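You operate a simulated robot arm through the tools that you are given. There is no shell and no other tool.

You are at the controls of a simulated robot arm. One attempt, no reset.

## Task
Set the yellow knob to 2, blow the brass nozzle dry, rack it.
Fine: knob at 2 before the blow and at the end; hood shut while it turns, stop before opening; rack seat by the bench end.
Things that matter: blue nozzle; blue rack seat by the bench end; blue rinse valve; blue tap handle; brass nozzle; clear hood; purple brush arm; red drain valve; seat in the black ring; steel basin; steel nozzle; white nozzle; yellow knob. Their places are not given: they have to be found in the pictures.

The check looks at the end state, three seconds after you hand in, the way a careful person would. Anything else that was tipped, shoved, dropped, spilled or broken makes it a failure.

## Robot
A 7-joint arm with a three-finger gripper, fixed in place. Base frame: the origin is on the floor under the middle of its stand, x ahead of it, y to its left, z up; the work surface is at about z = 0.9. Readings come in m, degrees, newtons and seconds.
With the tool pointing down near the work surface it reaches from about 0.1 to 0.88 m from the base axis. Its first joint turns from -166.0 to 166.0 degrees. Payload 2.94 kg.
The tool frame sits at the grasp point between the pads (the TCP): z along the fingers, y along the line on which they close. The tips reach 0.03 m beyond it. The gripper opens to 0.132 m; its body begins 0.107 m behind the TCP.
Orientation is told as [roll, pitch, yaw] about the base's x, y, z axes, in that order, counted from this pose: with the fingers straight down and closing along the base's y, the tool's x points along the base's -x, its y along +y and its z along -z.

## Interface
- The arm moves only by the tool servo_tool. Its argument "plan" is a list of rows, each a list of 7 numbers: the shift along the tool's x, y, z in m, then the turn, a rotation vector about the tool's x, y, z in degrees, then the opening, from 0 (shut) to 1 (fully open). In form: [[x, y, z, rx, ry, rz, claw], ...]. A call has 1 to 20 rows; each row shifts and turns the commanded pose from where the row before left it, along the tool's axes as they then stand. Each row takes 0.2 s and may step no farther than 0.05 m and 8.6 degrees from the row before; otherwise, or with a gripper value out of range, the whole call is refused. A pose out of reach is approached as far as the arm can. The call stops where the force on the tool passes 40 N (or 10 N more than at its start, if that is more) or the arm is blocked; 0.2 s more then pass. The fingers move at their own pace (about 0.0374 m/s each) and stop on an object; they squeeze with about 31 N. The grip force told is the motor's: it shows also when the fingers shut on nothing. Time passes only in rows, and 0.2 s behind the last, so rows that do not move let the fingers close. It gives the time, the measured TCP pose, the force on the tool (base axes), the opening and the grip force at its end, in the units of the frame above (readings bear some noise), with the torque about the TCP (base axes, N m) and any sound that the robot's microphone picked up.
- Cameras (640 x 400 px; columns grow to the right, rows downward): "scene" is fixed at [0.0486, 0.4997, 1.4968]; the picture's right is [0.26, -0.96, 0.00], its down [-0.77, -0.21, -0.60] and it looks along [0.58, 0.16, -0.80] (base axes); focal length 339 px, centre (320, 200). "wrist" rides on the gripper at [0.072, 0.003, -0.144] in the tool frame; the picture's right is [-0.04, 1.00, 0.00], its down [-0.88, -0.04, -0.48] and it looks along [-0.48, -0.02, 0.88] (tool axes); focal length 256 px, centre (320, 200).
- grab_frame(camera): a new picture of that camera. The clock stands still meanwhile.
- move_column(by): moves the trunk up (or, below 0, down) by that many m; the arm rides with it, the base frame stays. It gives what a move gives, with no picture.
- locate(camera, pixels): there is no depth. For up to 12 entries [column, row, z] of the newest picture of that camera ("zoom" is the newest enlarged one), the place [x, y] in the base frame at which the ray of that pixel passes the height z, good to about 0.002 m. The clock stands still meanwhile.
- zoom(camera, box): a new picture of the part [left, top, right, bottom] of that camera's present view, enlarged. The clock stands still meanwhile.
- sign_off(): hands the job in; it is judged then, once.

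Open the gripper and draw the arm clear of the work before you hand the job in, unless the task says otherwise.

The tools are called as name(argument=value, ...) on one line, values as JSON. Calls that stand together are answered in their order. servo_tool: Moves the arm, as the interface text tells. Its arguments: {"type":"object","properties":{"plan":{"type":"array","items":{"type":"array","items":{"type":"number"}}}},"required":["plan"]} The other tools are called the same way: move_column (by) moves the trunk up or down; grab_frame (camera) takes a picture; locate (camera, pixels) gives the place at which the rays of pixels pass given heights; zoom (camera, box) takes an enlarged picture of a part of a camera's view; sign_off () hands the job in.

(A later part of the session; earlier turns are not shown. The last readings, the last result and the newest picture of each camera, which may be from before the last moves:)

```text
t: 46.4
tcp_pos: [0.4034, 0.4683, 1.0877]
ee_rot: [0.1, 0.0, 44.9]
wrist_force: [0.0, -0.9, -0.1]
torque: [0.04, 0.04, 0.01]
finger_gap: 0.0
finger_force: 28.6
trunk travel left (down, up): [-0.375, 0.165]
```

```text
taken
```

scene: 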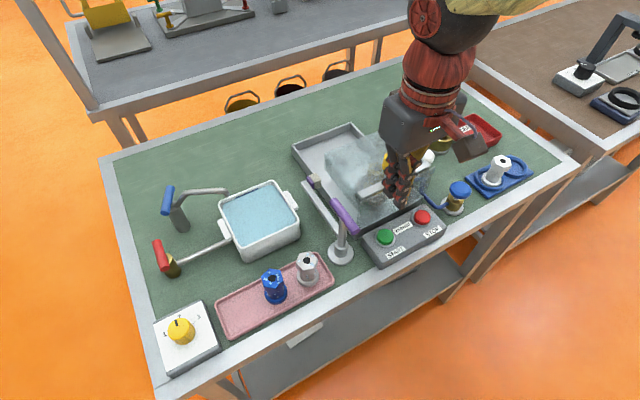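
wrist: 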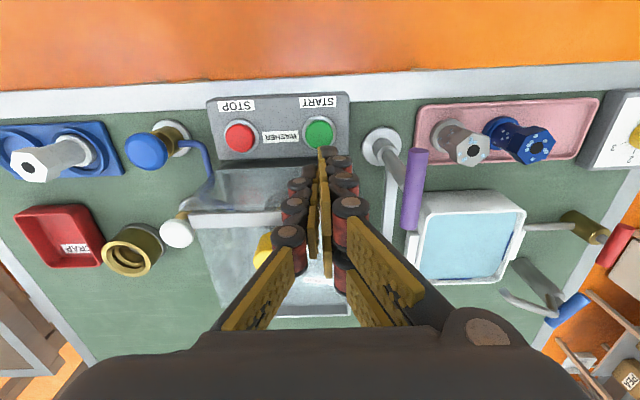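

The hand is over the panel with START at (319,132) in the wrist view. I'll check the button centre against the TCP.

zoom(camera="wrist", box=[260, 90, 400, 200])

locate(camera="wrist", pixels=[[319, 133, 0.945], [319, 133, 0.95], [239, 137, 0.945]])

```text
3.64 times, centred on (330, 145) of wrist
```

zoom: 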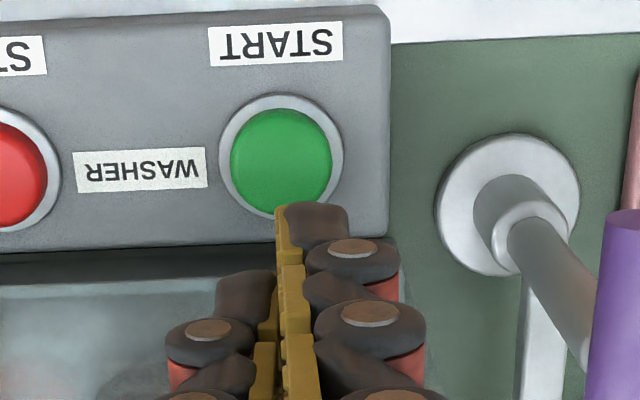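

```text
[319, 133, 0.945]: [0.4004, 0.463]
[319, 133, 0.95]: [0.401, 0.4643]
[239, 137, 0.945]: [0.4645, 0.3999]
```

The button top centre is about 3 mm toward +tool x. I shift and descend to about 2 cm above the button, then press in small steps.

servo_tool(plan=[[0.003, 0, 0.03, 0, 0, 0, 0], [0, 0, 0.03, 0, 0, 0, 0], [0, 0, 0.025, 0, 0, 0, 0], [0, 0, 0, 0, 0, 0, 0]])

zoom(camera="scene", box=[330, 150, 450, 260])

zoom(camera="wrist", box=[260, 90, 400, 200])

```text
t: 47.4
tcp_pos: [0.3994, 0.4661, 1.0031]
ee_rot: [0.0, 0.0, 44.9]
wrist_force: [-0.1, -1.0, 0.8]
torque: [0.01, 0.02, 0.0]
finger_gap: 0.0
finger_force: 28.0
trunk travel left (down, up): [-0.375, 0.165]
```

```text
3.64 times, centred on (390, 205) of scene
```

zoom: 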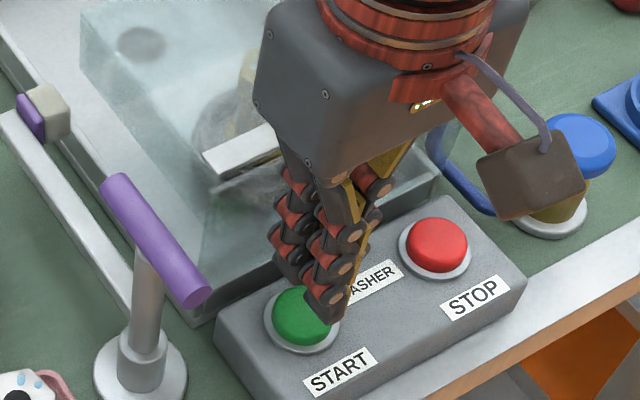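

```text
3.64 times, centred on (330, 145) of wrist
```

zoom: 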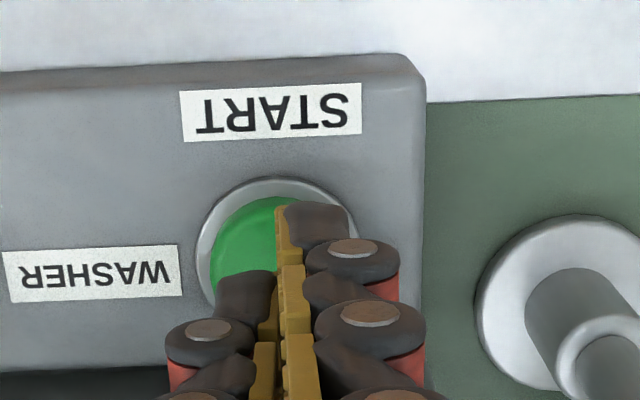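

The fingertips are about 2.5 cm above START and centred on it. I press down gradually.

servo_tool(plan=[[0, 0, 0.008, 0, 0, 0, 0], [0, 0, 0.008, 0, 0, 0, 0], [0, 0, 0.004, 0, 0, 0, 0], [0, 0, 0.003, 0, 0, 0, 0]])

```text
t: 48.4
tcp_pos: [0.4009, 0.4656, 0.98]
ee_rot: [0.0, 0.0, 45.0]
wrist_force: [0.3, -0.9, 0.4]
torque: [0.01, 0.02, 0.01]
finger_gap: 0.0
finger_force: 28.3
trunk travel left (down, up): [-0.375, 0.165]
```

No contact yet, with tips at z≈0.950. I continue in 2 mm steps.

servo_tool(plan=[[0, 0, 0.002, 0, 0, 0, 0], [0, 0, 0.002, 0, 0, 0, 0], [0, 0, 0.002, 0, 0, 0, 0]])

```text
t: 49.2
tcp_pos: [0.402, 0.465, 0.975]
ee_rot: [0.0, 0.0, 44.8]
wrist_force: [-0.5, -1.2, 0.5]
torque: [0.01, -0.01, 0.0]
finger_gap: 0.0001
finger_force: 28.6
trunk travel left (down, up): [-0.375, 0.165]
```

zoom(camera="scene", box=[350, 190, 440, 260])

servo_tool(plan=[[0, 0, 0.002, 0, 0, 0, 0], [0, 0, 0.002, 0, 0, 0, 0]])

```text
5.71 times, centred on (395, 225) of scene
```

zoom: 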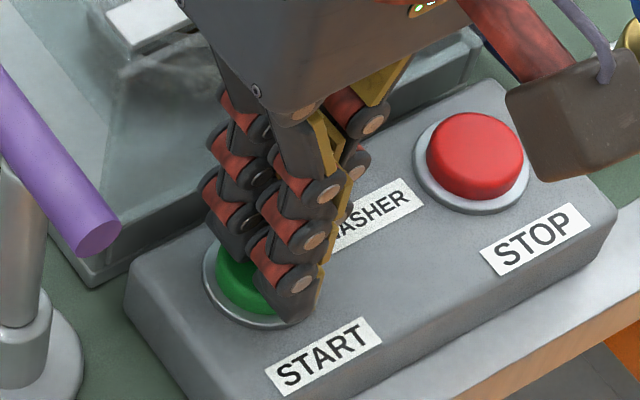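

```text
t: 49.8
tcp_pos: [0.4011, 0.4659, 0.9709]
ee_rot: [0.0, 0.0, 44.9]
wrist_force: [-0.4, -0.8, 1.2]
torque: [-0.01, 0.01, -0.01]
finger_gap: 0.006
finger_force: 28.2
trunk travel left (down, up): [-0.375, 0.165]
heard: click
```

A click was heard at TCP z≈0.971, so START was pressed. I rise 4 cm off the button and listen and look for rotation.

servo_tool(plan=[[0, 0, -0.01, 0, 0, 0, 0], [0, 0, -0.03, 0, 0, 0, 0], [0, 0, 0, 0, 0, 0, 0]])

zoom(camera="scene", box=[310, 110, 450, 240])

```text
t: 50.6
tcp_pos: [0.4014, 0.466, 1.0084]
ee_rot: [0.0, 0.0, 44.8]
wrist_force: [-0.3, -0.7, -0.5]
torque: [0.0, -0.02, -0.03]
finger_gap: 0.0002
finger_force: 28.9
trunk travel left (down, up): [-0.375, 0.165]
```

```text
3.08 times, centred on (380, 175) of scene
```

zoom: 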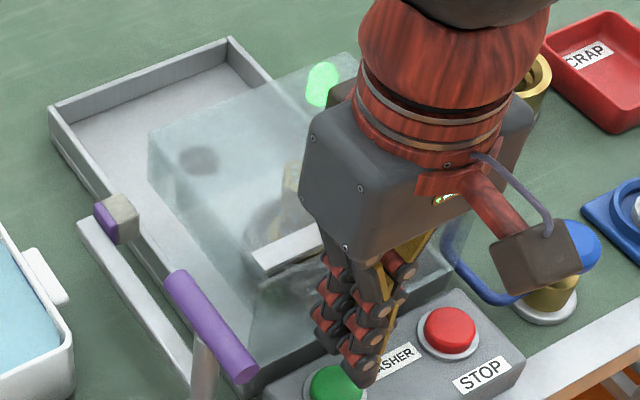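

The lamp is lit green, so the washer is running. I raise the hand clear and look at the nozzle under the hood.

servo_tool(plan=[[0, 0, -0.045, 0, 0, 0, 0], [0, 0, -0.045, 0, 0, 0, 0], [0, 0, -0.045, 0, 0, 0, 0], [0, 0, 0, 0, 0, 0, 0]])

grab_frame(camera="wrist")

grab_frame(camera="scene")

zoom(camera="scene", box=[330, 110, 440, 210])

```text
t: 51.6
tcp_pos: [0.4038, 0.4646, 1.1446]
ee_rot: [0.0, 0.1, 45.0]
wrist_force: [-0.2, 0.3, -0.1]
torque: [-0.01, -0.01, 0.02]
finger_gap: 0.0004
finger_force: 27.8
trunk travel left (down, up): [-0.375, 0.165]
```

```text
taken
```

wrist: 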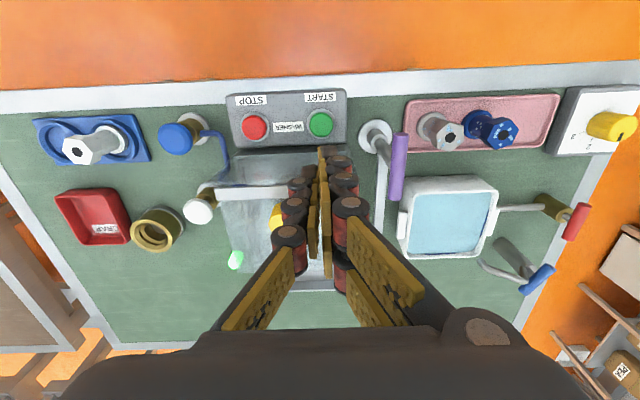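

```text
taken
```

scene: 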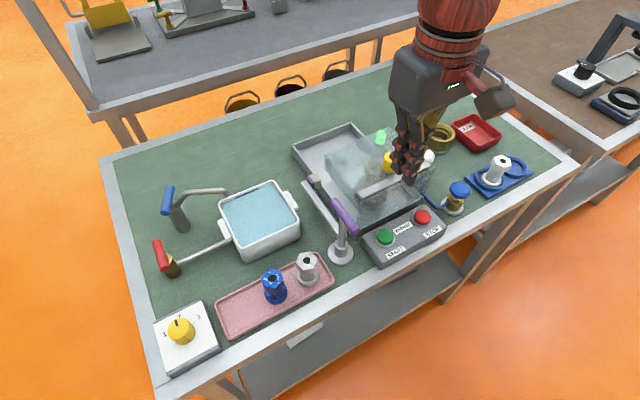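

```text
4.00 times, centred on (385, 160) of scene
```

zoom: 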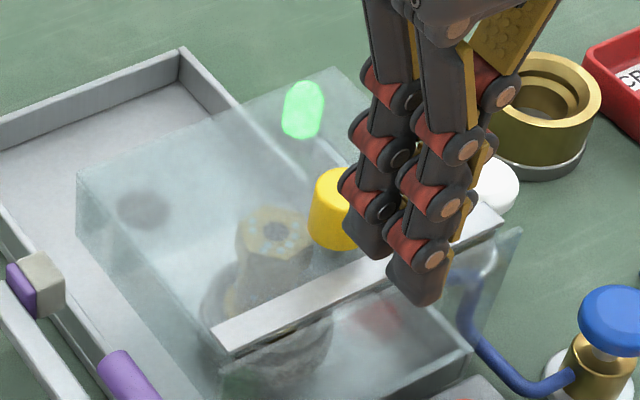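

The lamp is steady green and the nozzle blurs as it spins, still wet. For the blow I need the white air valve, so I'll measure its cap position from the current wrist view.

zoom(camera="wrist", box=[140, 100, 280, 280])

locate(camera="wrist", pixels=[[199, 210, 0.95], [199, 210, 0.97], [199, 210, 0.99], [176, 139, 0.95], [176, 139, 0.97]])

locate(camera="scene", pixels=[[425, 156.5, 0.95], [425, 156.5, 0.97], [425, 156.5, 0.99], [460, 188, 0.95], [460, 188, 0.97]])

```text
2.22 times, centred on (210, 190) of wrist
```

zoom: 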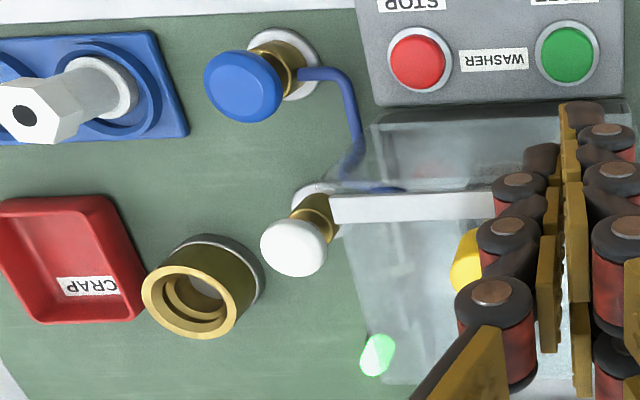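

```text
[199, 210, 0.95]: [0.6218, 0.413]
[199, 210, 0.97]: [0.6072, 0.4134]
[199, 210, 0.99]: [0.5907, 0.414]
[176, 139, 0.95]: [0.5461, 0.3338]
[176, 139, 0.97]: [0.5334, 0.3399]
```

```text
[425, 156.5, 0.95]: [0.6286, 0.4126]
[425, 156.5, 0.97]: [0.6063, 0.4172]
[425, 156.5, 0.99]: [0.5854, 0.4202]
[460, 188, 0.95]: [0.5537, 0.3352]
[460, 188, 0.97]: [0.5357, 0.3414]
```

The white cap top is at about (0.607,0.415,0.969). I swing back to yaw -45, so the hand is slim toward the hood wall, and move above it with fingers closed.

servo_tool(plan=[[0, 0, 0, 0, 0, 7.5, 0], [0, 0, 0, 0, 0, 7.5, 0], [0, 0, 0, 0, 0, 7.5, 0], [0, 0, 0, 0, 0, 7.5, 0], [0, 0, 0, 0, 0, 7.5, 0], [0, 0, 0, 0, 0, 7.5, 0], [0, 0, 0, 0, 0, 7.5, 0], [0, 0, 0, 0, 0, 7.5, 0], [0, 0, 0, 0, 0, 7.5, 0], [0, 0, 0, 0, 0, 7.5, 0], [0, 0, 0, 0, 0, 7.5, 0], [0, 0, 0, 0, 0, 7.5, 0], [-0.0357, 0.0217, 0, 0, 0, 0, 0], [-0.0357, 0.0217, 0, 0, 0, 0, 0], [-0.0357, 0.0217, 0, 0, 0, 0, 0], [-0.0357, 0.0217, 0, 0, 0, 0, 0], [-0.0357, 0.0217, 0, 0, 0, 0, 0], [0, 0, 0.03, 0, 0, 0, 0], [0, 0, 0, 0, 0, 0, 0]])

grab_frame(camera="wrist")

grab_frame(camera="scene")

zoom(camera="scene", box=[330, 120, 450, 220])

```text
t: 55.6
tcp_pos: [0.6057, 0.4153, 1.1156]
ee_rot: [0.0, 0.0, -45.1]
wrist_force: [-0.4, -0.6, -1.4]
torque: [-0.01, 0.01, 0.02]
finger_gap: 0.0
finger_force: 28.6
trunk travel left (down, up): [-0.375, 0.165]
```

```text
taken
```

wrist: 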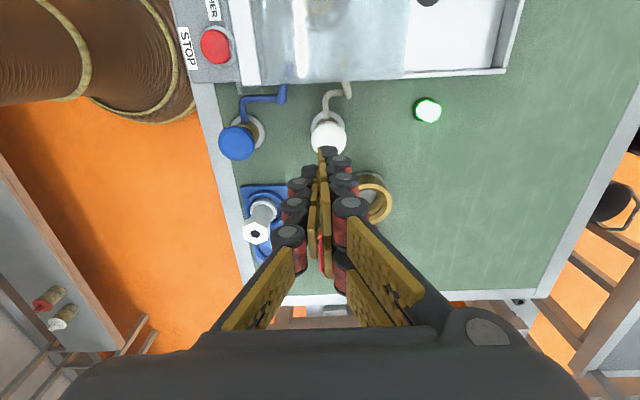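

```text
taken
```

scene: 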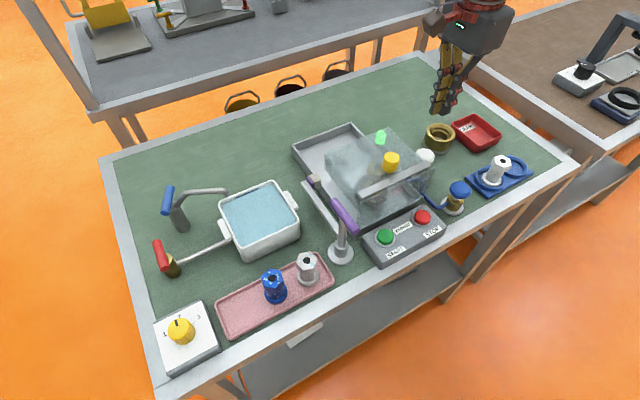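

```text
4.00 times, centred on (390, 170) of scene
```

zoom: 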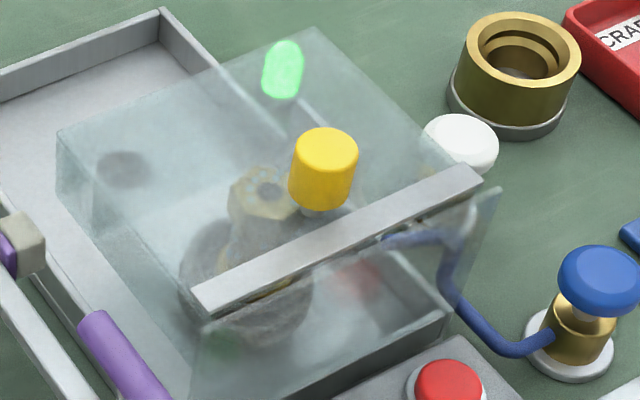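

The hand is above the white cap, which is at (329,137) in the wrist view. I'll zoom on the nozzle for dampness and on the cap for centring.

zoom(camera="scene", box=[370, 150, 410, 180])

zoom(camera="wrist", box=[280, 70, 380, 190])

locate(camera="wrist", pixels=[[329, 138, 0.965], [329, 138, 0.97], [329, 138, 0.975]])

```text
13.33 times, centred on (390, 165) of scene
```

zoom: 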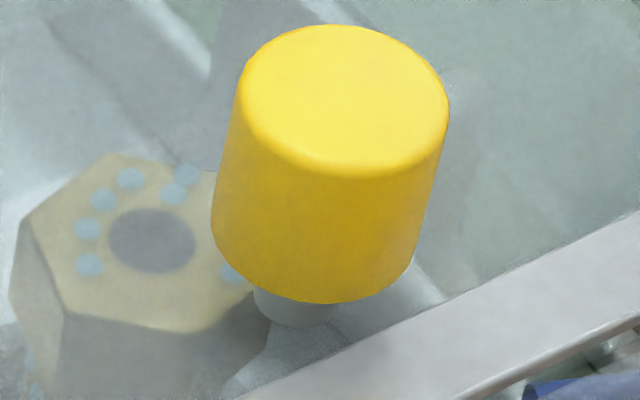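

```text
3.33 times, centred on (330, 130) of wrist
```

zoom: 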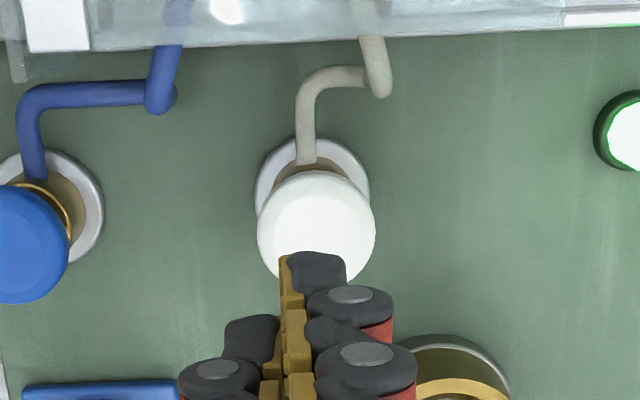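

```text
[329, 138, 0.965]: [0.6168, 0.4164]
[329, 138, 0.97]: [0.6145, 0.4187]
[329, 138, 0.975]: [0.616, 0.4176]
```

The nozzle is still wet after spinning alone, with droplets clearly visible, so the white air valve is needed. I centre over its cap at about (0.615,0.4175) and descend to just above it.

servo_tool(plan=[[-0.006, 0.009, 0.01, 0, 0, 0, 0], [0, 0, 0.03, 0, 0, 0, 0], [0, 0, 0.03, 0, 0, 0, 0], [0, 0, 0.02, 0, 0, 0, 0], [0, 0, 0, 0, 0, 0, 0]])

zoom(camera="wrist", box=[270, 90, 390, 210])

zoom(camera="scene", box=[370, 90, 490, 190])

```text
t: 56.8
tcp_pos: [0.6166, 0.4175, 1.0256]
ee_rot: [0.0, 0.1, -45.0]
wrist_force: [-0.7, -0.7, -0.1]
torque: [0.01, 0.0, 0.0]
finger_gap: 0.0001
finger_force: 28.1
trunk travel left (down, up): [-0.375, 0.165]
```

```text
3.33 times, centred on (330, 150) of wrist
```

zoom: 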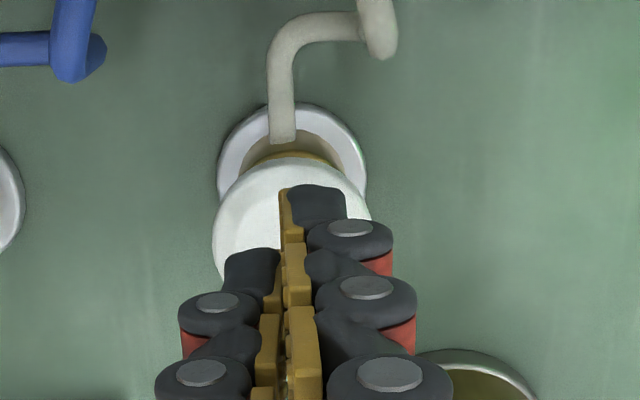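

```text
4.00 times, centred on (430, 140) of scene
```

zoom: 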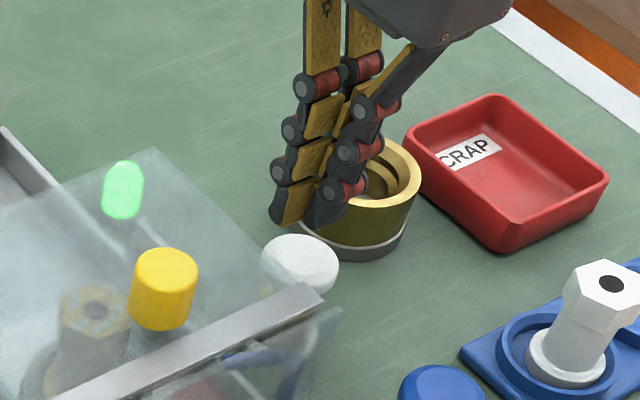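

The cap is centred under the closed fingertips in the wrist view. I lower toward it and then press in small steps, listening.

servo_tool(plan=[[0, 0, 0.01, 0, 0, 0, 0], [0, 0, 0.01, 0, 0, 0, 0], [0, 0, 0.003, 0, 0, 0, 0], [0, 0, 0.003, 0, 0, 0, 0]])

```text
t: 57.8
tcp_pos: [0.6156, 0.4189, 0.9997]
ee_rot: [0.0, 0.1, -45.0]
wrist_force: [-0.5, 0.7, -0.1]
torque: [-0.03, 0.0, 0.0]
finger_gap: 0.0001
finger_force: 29.0
trunk travel left (down, up): [-0.375, 0.165]
```

No contact yet with tips at z≈0.970. I continue in 2 mm steps.

servo_tool(plan=[[0, 0, 0.002, 0, 0, 0, 0], [0, 0, 0.002, 0, 0, 0, 0], [0, 0, 0.002, 0, 0, 0, 0]])

```text
t: 58.6
tcp_pos: [0.6139, 0.419, 0.9928]
ee_rot: [0.0, 0.0, -45.2]
wrist_force: [0.3, 0.1, 0.5]
torque: [-0.01, -0.01, 0.03]
finger_gap: 0.0001
finger_force: 28.5
trunk travel left (down, up): [-0.375, 0.165]
```

The force is still near zero, so I check the gap visually before pressing further.

zoom(camera="scene", box=[400, 120, 460, 180])

zoom(camera="wrist", box=[270, 90, 390, 210])

```text
6.67 times, centred on (430, 150) of scene
```

zoom: 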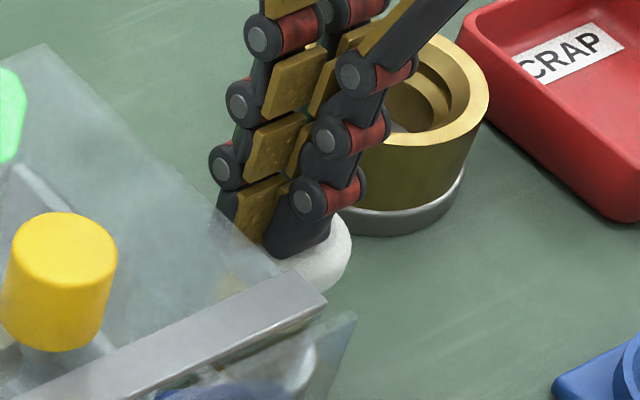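

```text
3.33 times, centred on (330, 150) of wrist
```

zoom: 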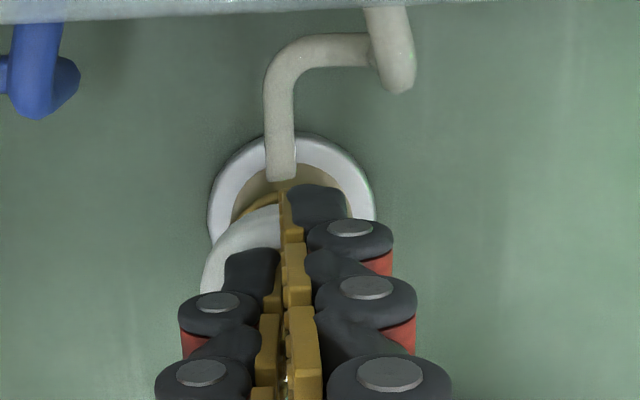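

The tips are right at the cap. I press on in 2 mm steps.

servo_tool(plan=[[0, 0, 0.002, 0, 0, 0, 0], [0, 0, 0.002, 0, 0, 0, 0], [0, 0, 0, 0, 0, 0, 0]])

```text
t: 59.4
tcp_pos: [0.6148, 0.4184, 0.988]
ee_rot: [0.1, 0.0, -45.0]
wrist_force: [0.0, 0.4, 1.7]
torque: [0.09, 0.03, 0.0]
finger_gap: 0.0059
finger_force: 28.3
trunk travel left (down, up): [-0.375, 0.165]
```

First contact: 1.7 N and the fingers spread slightly. I press further, 2 mm at a time.

servo_tool(plan=[[0, 0, 0.002, 0, 0, 0, 0], [0, 0, 0.002, 0, 0, 0, 0], [0, 0, 0, 0, 0, 0, 0]])

zoom(camera="scene", box=[360, 110, 460, 190])

```text
t: 60.2
tcp_pos: [0.6145, 0.4184, 0.9851]
ee_rot: [-0.1, 0.0, -44.9]
wrist_force: [-1.2, 1.0, 3.1]
torque: [0.03, 0.02, 0.0]
finger_gap: 0.006
finger_force: 28.8
trunk travel left (down, up): [-0.375, 0.165]
```

```text
5.00 times, centred on (410, 150) of scene
```

zoom: 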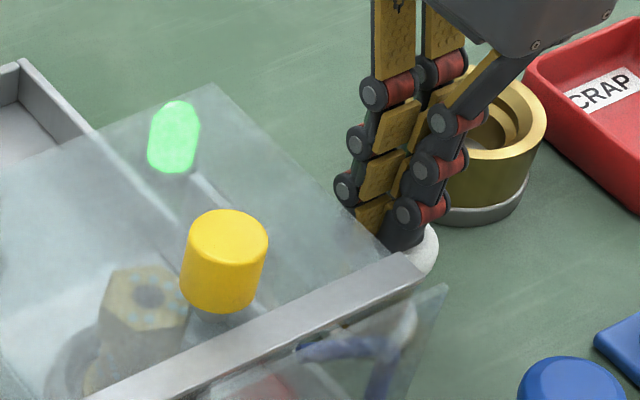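

Resistance grows softly (3.1 N), so it's a spring push valve. I keep pressing and listen for air.

servo_tool(plan=[[0, 0, 0.002, 0, 0, 0, 0], [0, 0, 0.002, 0, 0, 0, 0], [0, 0, 0, 0, 0, 0, 0]])

zoom(camera="scene", box=[360, 120, 460, 200])

```text
t: 61.0
tcp_pos: [0.6141, 0.419, 0.9813]
ee_rot: [0.0, 0.0, -45.1]
wrist_force: [1.0, -1.0, 4.2]
torque: [0.01, -0.05, -0.01]
finger_gap: 0.006
finger_force: 28.7
trunk travel left (down, up): [-0.375, 0.165]
heard: click
```

```text
5.00 times, centred on (410, 160) of scene
```

zoom: 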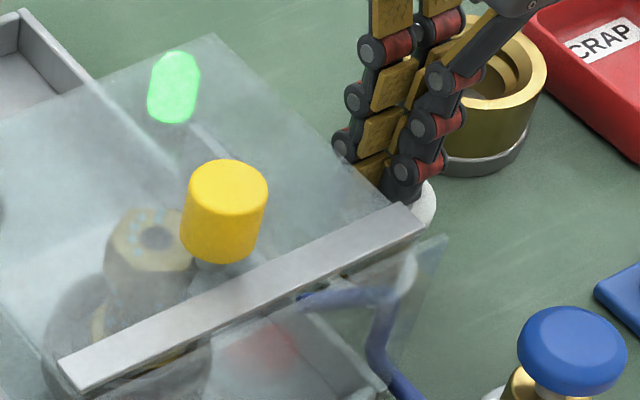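

A click came from the valve. I hold it there for about 1.5 s and watch the droplets.

servo_tool(plan=[[0, 0, 0.001, 0, 0, 0, 0], [0, 0, 0, 0, 0, 0, 0], [0, 0, 0, 0, 0, 0, 0], [0, 0, 0, 0, 0, 0, 0], [0, 0, 0, 0, 0, 0, 0], [0, 0, 0, 0, 0, 0, 0], [0, 0, 0, 0, 0, 0, 0]])

zoom(camera="scene", box=[365, 150, 415, 200])

zoom(camera="scene", box=[330, 110, 470, 220])

```text
t: 62.6
tcp_pos: [0.6156, 0.4182, 0.979]
ee_rot: [0.0, 0.1, -45.1]
wrist_force: [-1.0, -0.6, 5.3]
torque: [-0.02, 0.02, -0.02]
finger_gap: 0.006
finger_force: 28.8
trunk travel left (down, up): [-0.375, 0.165]
```

```text
8.00 times, centred on (390, 175) of scene
```

zoom: 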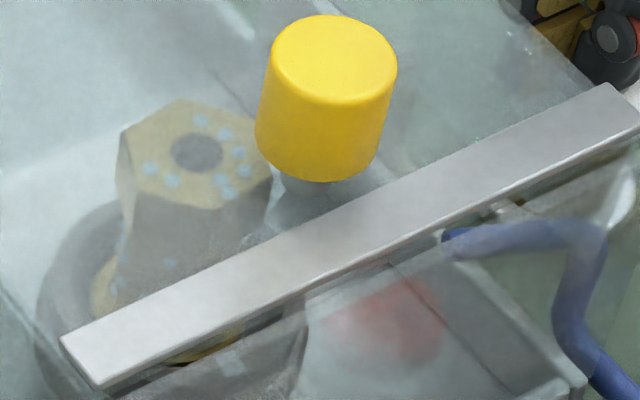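

```text
3.64 times, centred on (400, 165) of scene
```

zoom: 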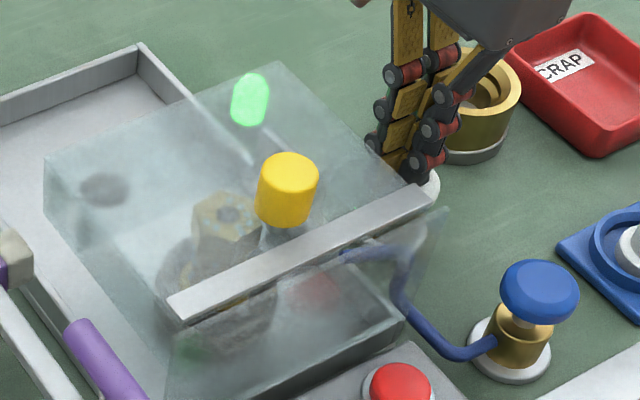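

Droplets are still present (about 9 on the top face). I'll check the wrist view for a visible air jet from the white spout while still pressing.

grab_frame(camera="wrist")

zoom(camera="wrist", box=[220, 0, 420, 160])

zoom(camera="scene", box=[380, 140, 440, 190])

```text
taken
```

wrist: 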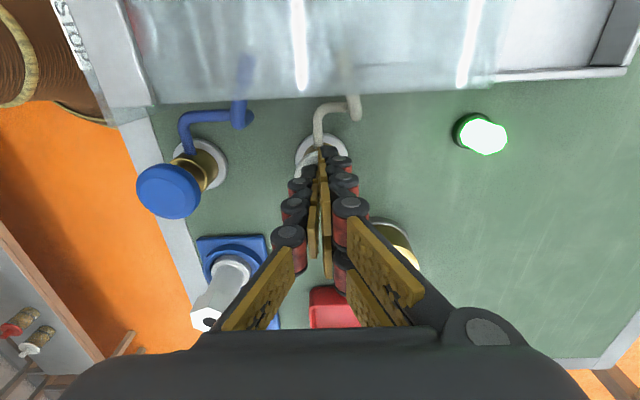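

```text
2.50 times, centred on (320, 80) of wrist
```

zoom: 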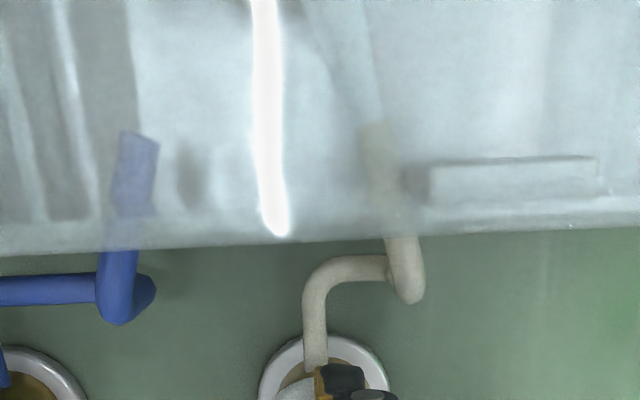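

```text
8.00 times, centred on (410, 165) of scene
```

zoom: 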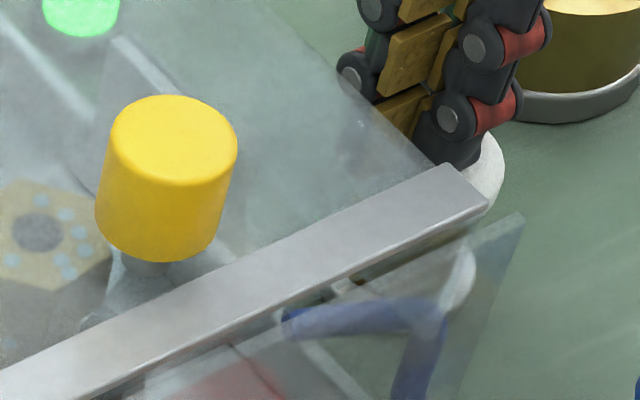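

A faint jet cone is visible at the white spout's tip, zoom (340,40), pointing at the nozzle, so air is flowing. I keep holding for 3 more seconds and check the droplets.

servo_tool(plan=[[0, 0, 0, 0, 0, 0, 0], [0, 0, 0, 0, 0, 0, 0], [0, 0, 0, 0, 0, 0, 0], [0, 0, 0, 0, 0, 0, 0], [0, 0, 0, 0, 0, 0, 0], [0, 0, 0, 0, 0, 0, 0], [0, 0, 0, 0, 0, 0, 0], [0, 0, 0, 0, 0, 0, 0], [0, 0, 0, 0, 0, 0, 0], [0, 0, 0, 0, 0, 0, 0], [0, 0, 0, 0, 0, 0, 0], [0, 0, 0, 0, 0, 0, 0], [0, 0, 0, 0, 0, 0, 0], [0, 0, 0, 0, 0, 0, 0]])

zoom(camera="scene", box=[365, 150, 415, 200])

zoom(camera="wrist", box=[220, 0, 420, 160])

```text
t: 65.6
tcp_pos: [0.6157, 0.4172, 0.9802]
ee_rot: [-0.1, -0.1, -45.1]
wrist_force: [0.2, -0.6, 4.0]
torque: [0.0, -0.02, 0.02]
finger_gap: 0.0062
finger_force: 28.9
trunk travel left (down, up): [-0.375, 0.165]
```

```text
8.00 times, centred on (390, 175) of scene
```

zoom: 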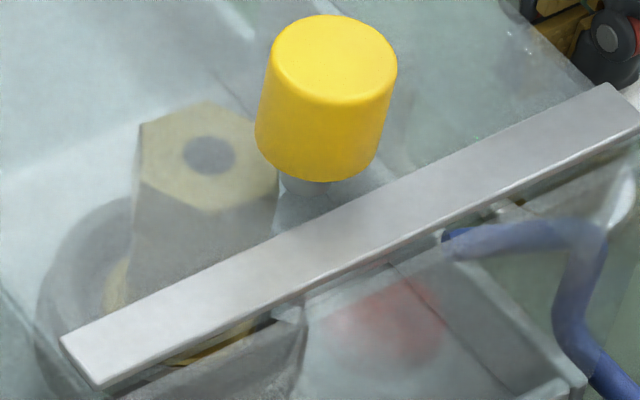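

```text
2.50 times, centred on (320, 80) of wrist
```

zoom: 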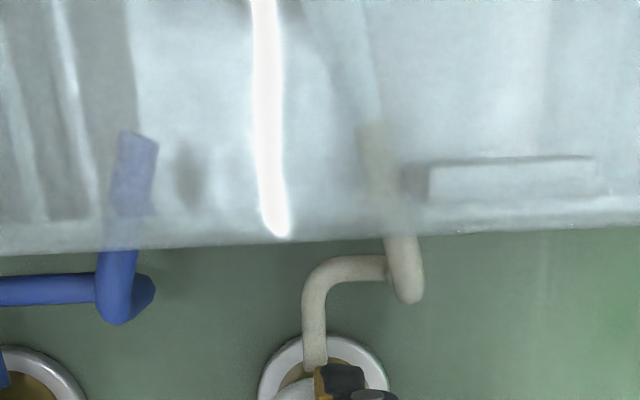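

All droplets are gone from the nozzle's top and side. I hold one more second for certainty, then lift off and check that the jet stops.

servo_tool(plan=[[0, 0, 0, 0, 0, 0, 0], [0, 0, 0, 0, 0, 0, 0], [0, 0, 0, 0, 0, 0, 0], [0, 0, 0, 0, 0, 0, 0], [0, 0, 0, 0, 0, 0, 0], [0, 0, -0.005, 0, 0, 0, 0], [0, 0, -0.01, 0, 0, 0, 0], [0, 0, -0.03, 0, 0, 0, 0], [0, 0, -0.04, 0, 0, 0, 0], [0, 0, -0.04, 0, 0, 0, 0], [0, 0, 0, 0, 0, 0, 0]])

grab_frame(camera="wrist")

zoom(camera="wrist", box=[240, 0, 440, 160])

zoom(camera="scene", box=[340, 120, 460, 210])

```text
t: 68.0
tcp_pos: [0.615, 0.4203, 1.1036]
ee_rot: [-0.1, 0.0, -45.1]
wrist_force: [0.7, -0.5, 0.1]
torque: [0.01, 0.01, 0.02]
finger_gap: 0.0
finger_force: 28.4
trunk travel left (down, up): [-0.375, 0.165]
```

```text
taken
```

wrist: 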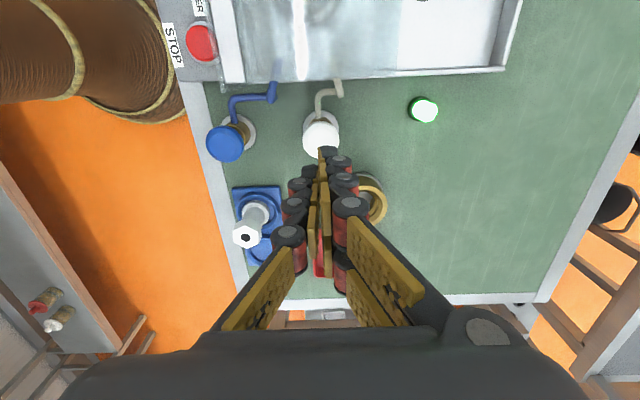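

```text
2.50 times, centred on (340, 80) of wrist
```

zoom: 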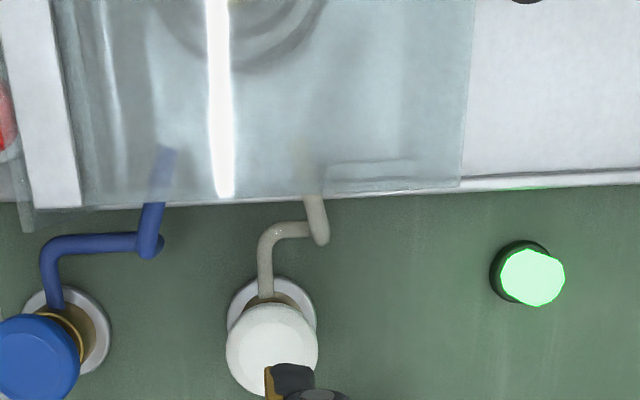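

```text
4.44 times, centred on (400, 165) of scene
```

zoom: 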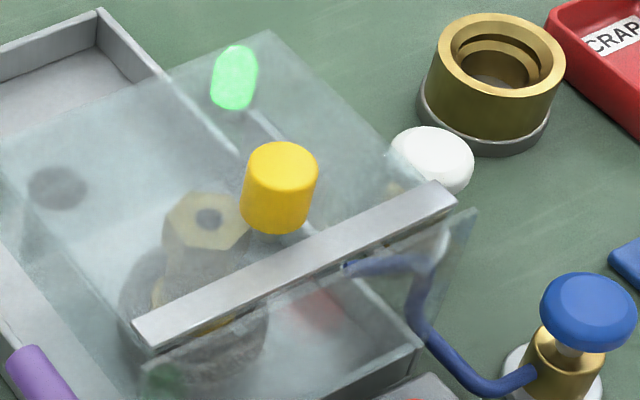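

The nozzle looks dry and the lamp is still green. I'll zoom on the spout tip to make sure the jet has stopped.

zoom(camera="wrist", box=[290, 10, 380, 90])

zoom(camera="scene", box=[360, 150, 430, 205])

```text
5.00 times, centred on (335, 50) of wrist
```

zoom: 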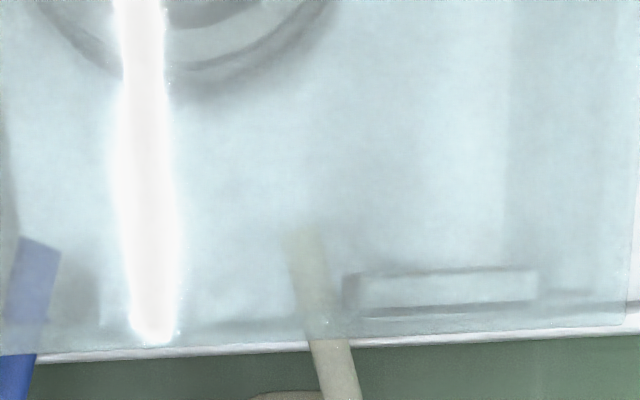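

```text
7.27 times, centred on (395, 178) of scene
```

zoom: 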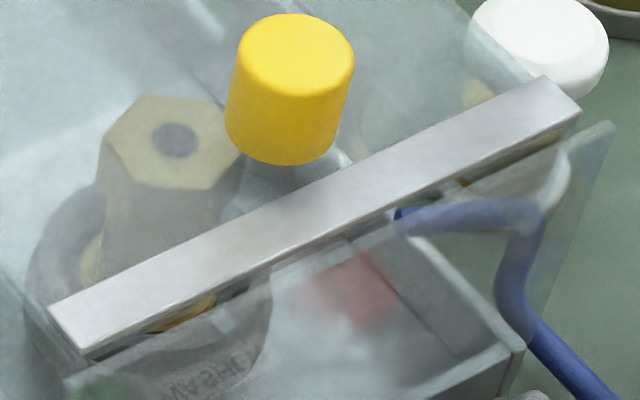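

The jet is off and the nozzle is dry. Next is STOP: I turn back to yaw +45, move above (0.4655,0.402), and look.

servo_tool(plan=[[0, 0, -0.03, 0, 0, -7.5, 0], [0, 0, 0, 0, 0, -7.5, 0], [0, 0, 0, 0, 0, -7.5, 0], [0, 0, 0, 0, 0, -7.5, 0], [0, 0, 0, 0, 0, -7.5, 0], [0, 0, 0, 0, 0, -7.5, 0], [0, 0, 0, 0, 0, -7.5, 0], [0, 0, 0, 0, 0, -7.5, 0], [0, 0, 0, 0, 0, -7.5, 0], [0, 0, 0, 0, 0, -7.5, 0], [0, 0, 0, 0, 0, -7.5, 0], [0, 0, 0, 0, 0, -7.5, 0], [0.0295, 0.0233, 0, 0, 0, 0, 0], [0.0295, 0.0233, 0, 0, 0, 0, 0], [0.0295, 0.0233, 0, 0, 0, 0, 0], [0.0295, 0.0233, 0, 0, 0, 0, 0], [0, 0, 0.045, 0, 0, 0, 0], [0, 0, 0, 0, 0, 0, 0]])

grab_frame(camera="wrist")

zoom(camera="wrist", box=[250, 80, 390, 200])

```text
t: 71.8
tcp_pos: [0.4661, 0.4015, 1.0879]
ee_rot: [0.1, 0.1, 45.0]
wrist_force: [-0.5, -0.2, -0.4]
torque: [0.01, -0.04, 0.01]
finger_gap: 0.0
finger_force: 28.3
trunk travel left (down, up): [-0.375, 0.165]
```

```text
taken
```

wrist: 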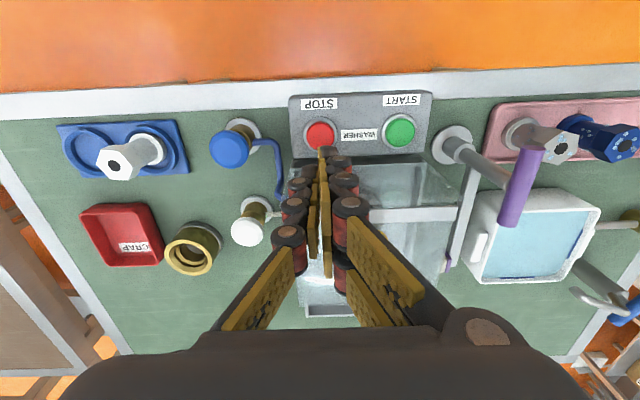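

```text
3.33 times, centred on (320, 140) of wrist
```

zoom: 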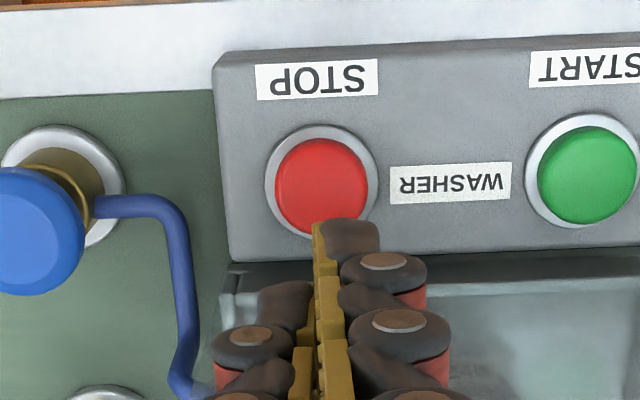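

STOP is centred below the tips at (320,136), nearly the same alignment as for START. I descend to just above it.

servo_tool(plan=[[0.0015, 0, 0.03, 0, 0, 0, 0], [0, 0, 0.03, 0, 0, 0, 0], [0, 0, 0.03, 0, 0, 0, 0], [0, 0, 0.015, 0, 0, 0, 0], [0, 0, 0.003, 0, 0, 0, 0], [0, 0, 0, 0, 0, 0, 0]])

zoom(camera="wrist", box=[250, 80, 390, 200])

```text
t: 73.2
tcp_pos: [0.4641, 0.3991, 0.9824]
ee_rot: [0.0, 0.0, 44.9]
wrist_force: [-0.6, 0.2, 0.7]
torque: [0.0, -0.02, 0.01]
finger_gap: 0.0
finger_force: 28.6
trunk travel left (down, up): [-0.375, 0.165]
```

```text
3.33 times, centred on (320, 140) of wrist
```

zoom: 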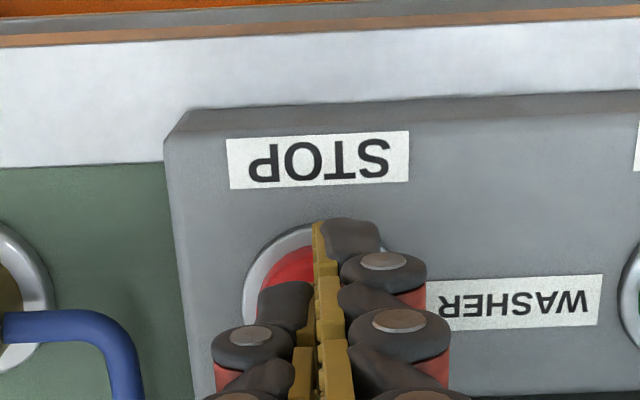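

The tips are right over STOP at z≈0.982. I press in 2 mm steps until the click.

servo_tool(plan=[[0, 0, 0.003, 0, 0, 0, 0], [0, 0, 0.003, 0, 0, 0, 0], [0, 0, 0.002, 0, 0, 0, 0], [0, 0, 0.002, 0, 0, 0, 0]])

```text
t: 74.2
tcp_pos: [0.464, 0.4016, 0.9721]
ee_rot: [0.1, -0.1, 44.8]
wrist_force: [0.4, -0.5, 0.5]
torque: [-0.04, 0.03, 0.01]
finger_gap: 0.0058
finger_force: 29.0
trunk travel left (down, up): [-0.375, 0.165]
```

Contact is starting (the fingers spread to 5.8 mm). I press a little further.

servo_tool(plan=[[0, 0, 0.0015, 0, 0, 0, 0], [0, 0, 0.0015, 0, 0, 0, 0]])

zoom(camera="scene", box=[340, 110, 460, 240])

```text
t: 74.8
tcp_pos: [0.4646, 0.4006, 0.97]
ee_rot: [-0.1, 0.0, 44.9]
wrist_force: [-1.0, -1.0, 2.8]
torque: [-0.02, 0.03, 0.02]
finger_gap: 0.0059
finger_force: 28.3
trunk travel left (down, up): [-0.375, 0.165]
heard: click
```

```text
3.08 times, centred on (400, 175) of scene
```

zoom: 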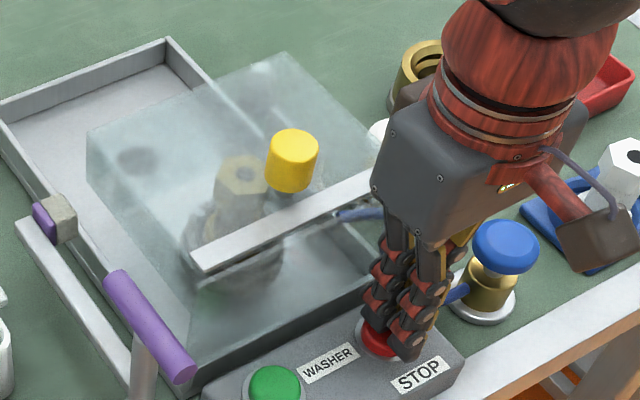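

STOP clicked and the lamp is out. I raise the hand clear and wait for the seat to come to rest, comparing frames.

servo_tool(plan=[[0, 0, -0.01, 0, 0, 0, 0], [0, 0, -0.04, 0, 0, 0, 0], [0, 0, -0.045, 0, 0, 0, 0], [0, 0, -0.045, 0, 0, 0, 0], [0, 0, -0.03, 0, 0, 0, 0], [0, 0, 0, 0, 0, 0, 0], [0, 0, 0, 0, 0, 0, 0], [0, 0, 0, 0, 0, 0, 0], [0, 0, 0, 0, 0, 0, 0], [0, 0, 0, 0, 0, 0, 0]])

zoom(camera="scene", box=[350, 110, 430, 210])

```text
t: 77.0
tcp_pos: [0.4628, 0.3982, 1.1397]
ee_rot: [0.0, 0.0, 44.9]
wrist_force: [-0.1, -0.5, -1.2]
torque: [-0.01, -0.01, -0.02]
finger_gap: 0.0001
finger_force: 29.2
trunk travel left (down, up): [-0.375, 0.165]
```

```text
4.00 times, centred on (390, 160) of scene
```

zoom: 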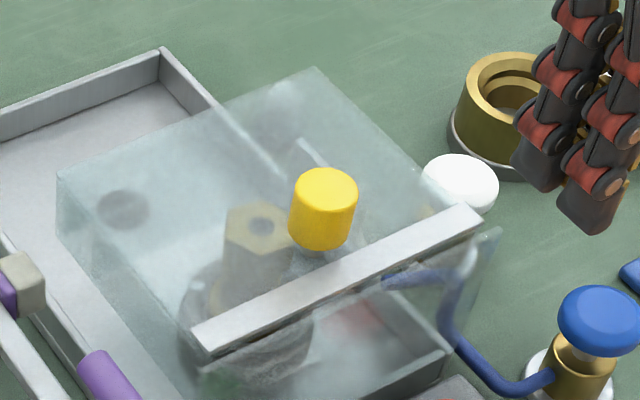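

The lamp is off. I rotate back to yaw -45, open the hand and move above the hood handle at about (0.4885,0.4875), then compare frames for any remaining spin.

servo_tool(plan=[[0, 0, 0, 0, 0, 7.5, 0.5], [0, 0, 0, 0, 0, 7.5, 0.5], [0, 0, 0, 0, 0, 7.5, 0.5], [0, 0, 0, 0, 0, 7.5, 0.5], [0, 0, 0, 0, 0, 7.5, 0.5], [0, 0, 0, 0, 0, 7.5, 0.5], [0, 0, 0, 0, 0, 7.5, 0.5], [0, 0, 0, 0, 0, 7.5, 0.5], [0, 0, 0, 0, 0, 7.5, 0.5], [0, 0, 0, 0, 0, 7.5, 0.5], [0, 0, 0, 0, 0, 7.5, 0.5], [0, 0, 0, 0, 0, 7.5, 0.5], [0.0225, 0.0407, 0, 0, 0, 0, 0.5], [0.0225, 0.0407, 0, 0, 0, 0, 0.5], [0, 0, 0, 0, 0, 0, 0.5]])

grab_frame(camera="wrist")

zoom(camera="wrist", box=[250, 80, 390, 200])

zoom(camera="scene", box=[350, 110, 430, 210])

```text
t: 80.2
tcp_pos: [0.4894, 0.4896, 1.1372]
ee_rot: [0.1, 0.0, -45.1]
wrist_force: [-0.8, 0.4, 0.8]
torque: [-0.02, 0.0, -0.03]
finger_gap: 0.066
finger_force: 0.2
trunk travel left (down, up): [-0.375, 0.165]
```

```text
taken
```

wrist: 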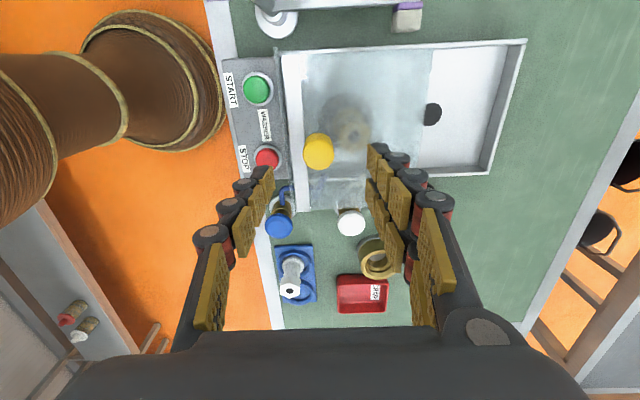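

```text
3.33 times, centred on (320, 140) of wrist
```

zoom: 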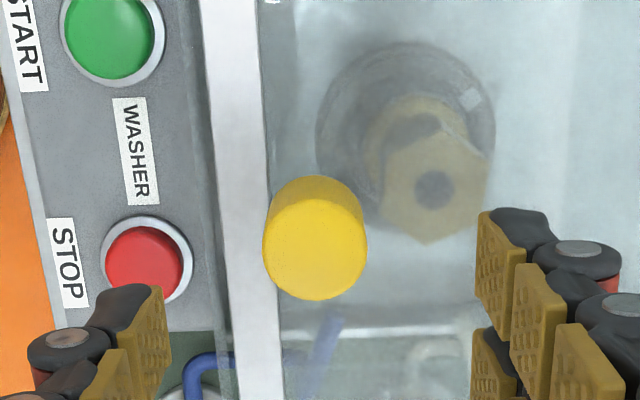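

```text
4.00 times, centred on (390, 160) of scene
```

zoom: 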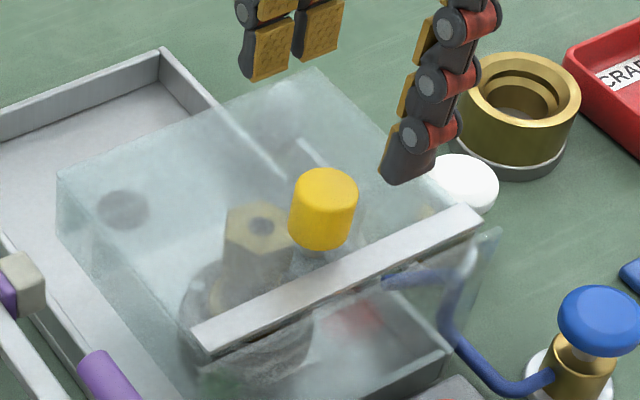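

The nozzle is in the same orientation as 3 s ago, so the seat is at rest. The handle is centred under the TCP, so I descend to z≈1.067 and grip it.

servo_tool(plan=[[0, -0.001, 0.03, 0, 0, 0, 0.5], [0, 0, 0.025, 0, 0, 0, 0.5], [0, 0, 0.015, 0, 0, 0, 0.5], [0, 0, 0, 0, 0, 0, 0.5], [0, 0, 0, 0, 0, 0, 0.18], [0, 0, 0, 0, 0, 0, 0.18], [0, 0, 0, 0, 0, 0, 0.18], [0, 0, 0, 0, 0, 0, 0.18], [0, 0, 0, 0, 0, 0, 0.18]])

zoom(camera="scene", box=[340, 110, 450, 210])

```text
t: 82.2
tcp_pos: [0.4897, 0.4884, 1.0685]
ee_rot: [0.0, 0.0, -45.1]
wrist_force: [-1.2, -0.6, 0.1]
torque: [-0.06, 0.03, -0.1]
finger_gap: 0.0262
finger_force: 34.5
trunk travel left (down, up): [-0.375, 0.165]
```

```text
4.00 times, centred on (395, 160) of scene
```

zoom: 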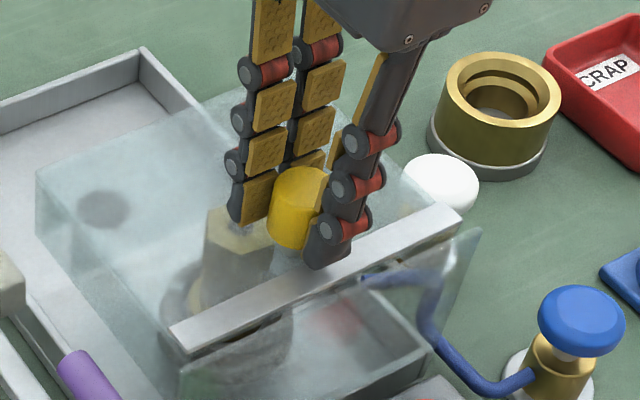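

The handle is gripped at 26 mm. I slide the hood back along tool +y, starting with 6 cm.

servo_tool(plan=[[0, 0.004, 0, 0, 0, 0, 0.15], [0, 0.008, 0, 0, 0, 0, 0.15], [0, 0.012, 0, 0, 0, 0, 0.15], [0, 0.012, 0, 0, 0, 0, 0.15], [0, 0.012, 0, 0, 0, 0, 0.15], [0, 0.012, 0, 0, 0, 0, 0.15]])

zoom(camera="scene", box=[320, 90, 450, 210])

```text
t: 83.6
tcp_pos: [0.5325, 0.5319, 1.0688]
ee_rot: [0.1, -0.1, -44.9]
wrist_force: [0.9, 2.1, -4.1]
torque: [0.11, -0.04, -0.17]
finger_gap: 0.0255
finger_force: 44.9
trunk travel left (down, up): [-0.375, 0.165]
```

```text
3.33 times, centred on (385, 150) of scene
```

zoom: 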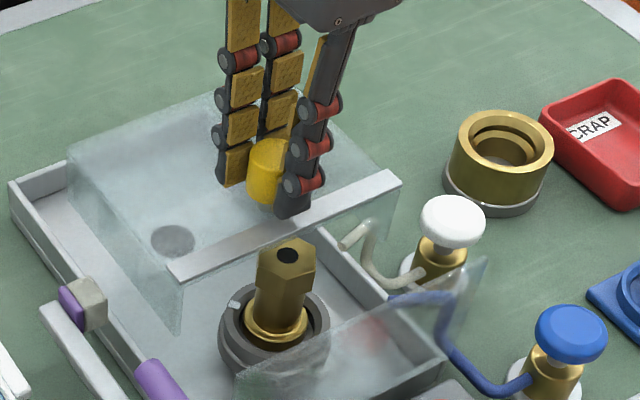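

The nozzle is exposed and visibly dry, and the hood slides with about 2 N. I continue 6 cm, then finish gently.

servo_tool(plan=[[0, 0.012, 0, 0, 0, 0, 0.15], [0, 0.012, 0, 0, 0, 0, 0.15], [0, 0.012, 0, 0, 0, 0, 0.15], [0, 0.012, 0, 0, 0, 0, 0.15], [0, 0.01, 0, 0, 0, 0, 0.15], [0, 0.005, 0, 0, 0, 0, 0.15]])

zoom(camera="scene", box=[290, 80, 450, 210])

```text
t: 85.0
tcp_pos: [0.5772, 0.5769, 1.0698]
ee_rot: [-0.1, -0.1, -45.0]
wrist_force: [-1.1, 1.4, -8.2]
torque: [0.13, -0.06, -0.06]
finger_gap: 0.0255
finger_force: 44.7
trunk travel left (down, up): [-0.375, 0.165]
```

```text
3.08 times, centred on (370, 145) of scene
```

zoom: 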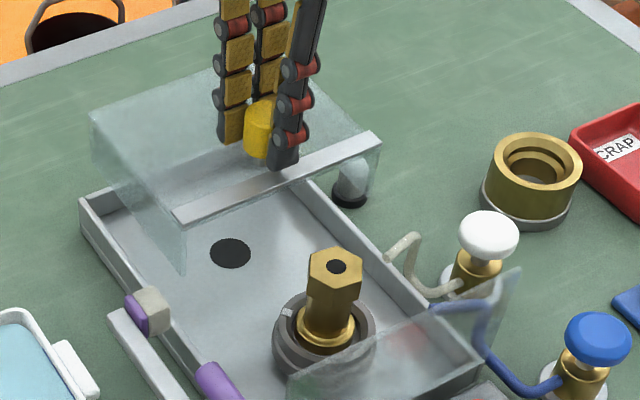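

Nearly at the original open position. I move the last 7 mm gently, then release and rise.

servo_tool(plan=[[0, 0.003, 0, 0, 0, 0, 0.15], [0, 0.003, 0, 0, 0, 0, 0.15], [0, 0.001, 0, 0, 0, 0, 0.15], [0, 0, 0, 0, 0, 0, 0.15]])

```text
t: 86.0
tcp_pos: [0.5822, 0.5817, 1.0679]
ee_rot: [0.0, 0.0, -45.0]
wrist_force: [-1.1, 3.0, -6.9]
torque: [0.12, -0.03, -0.22]
finger_gap: 0.0258
finger_force: 45.4
trunk travel left (down, up): [-0.375, 0.165]
```

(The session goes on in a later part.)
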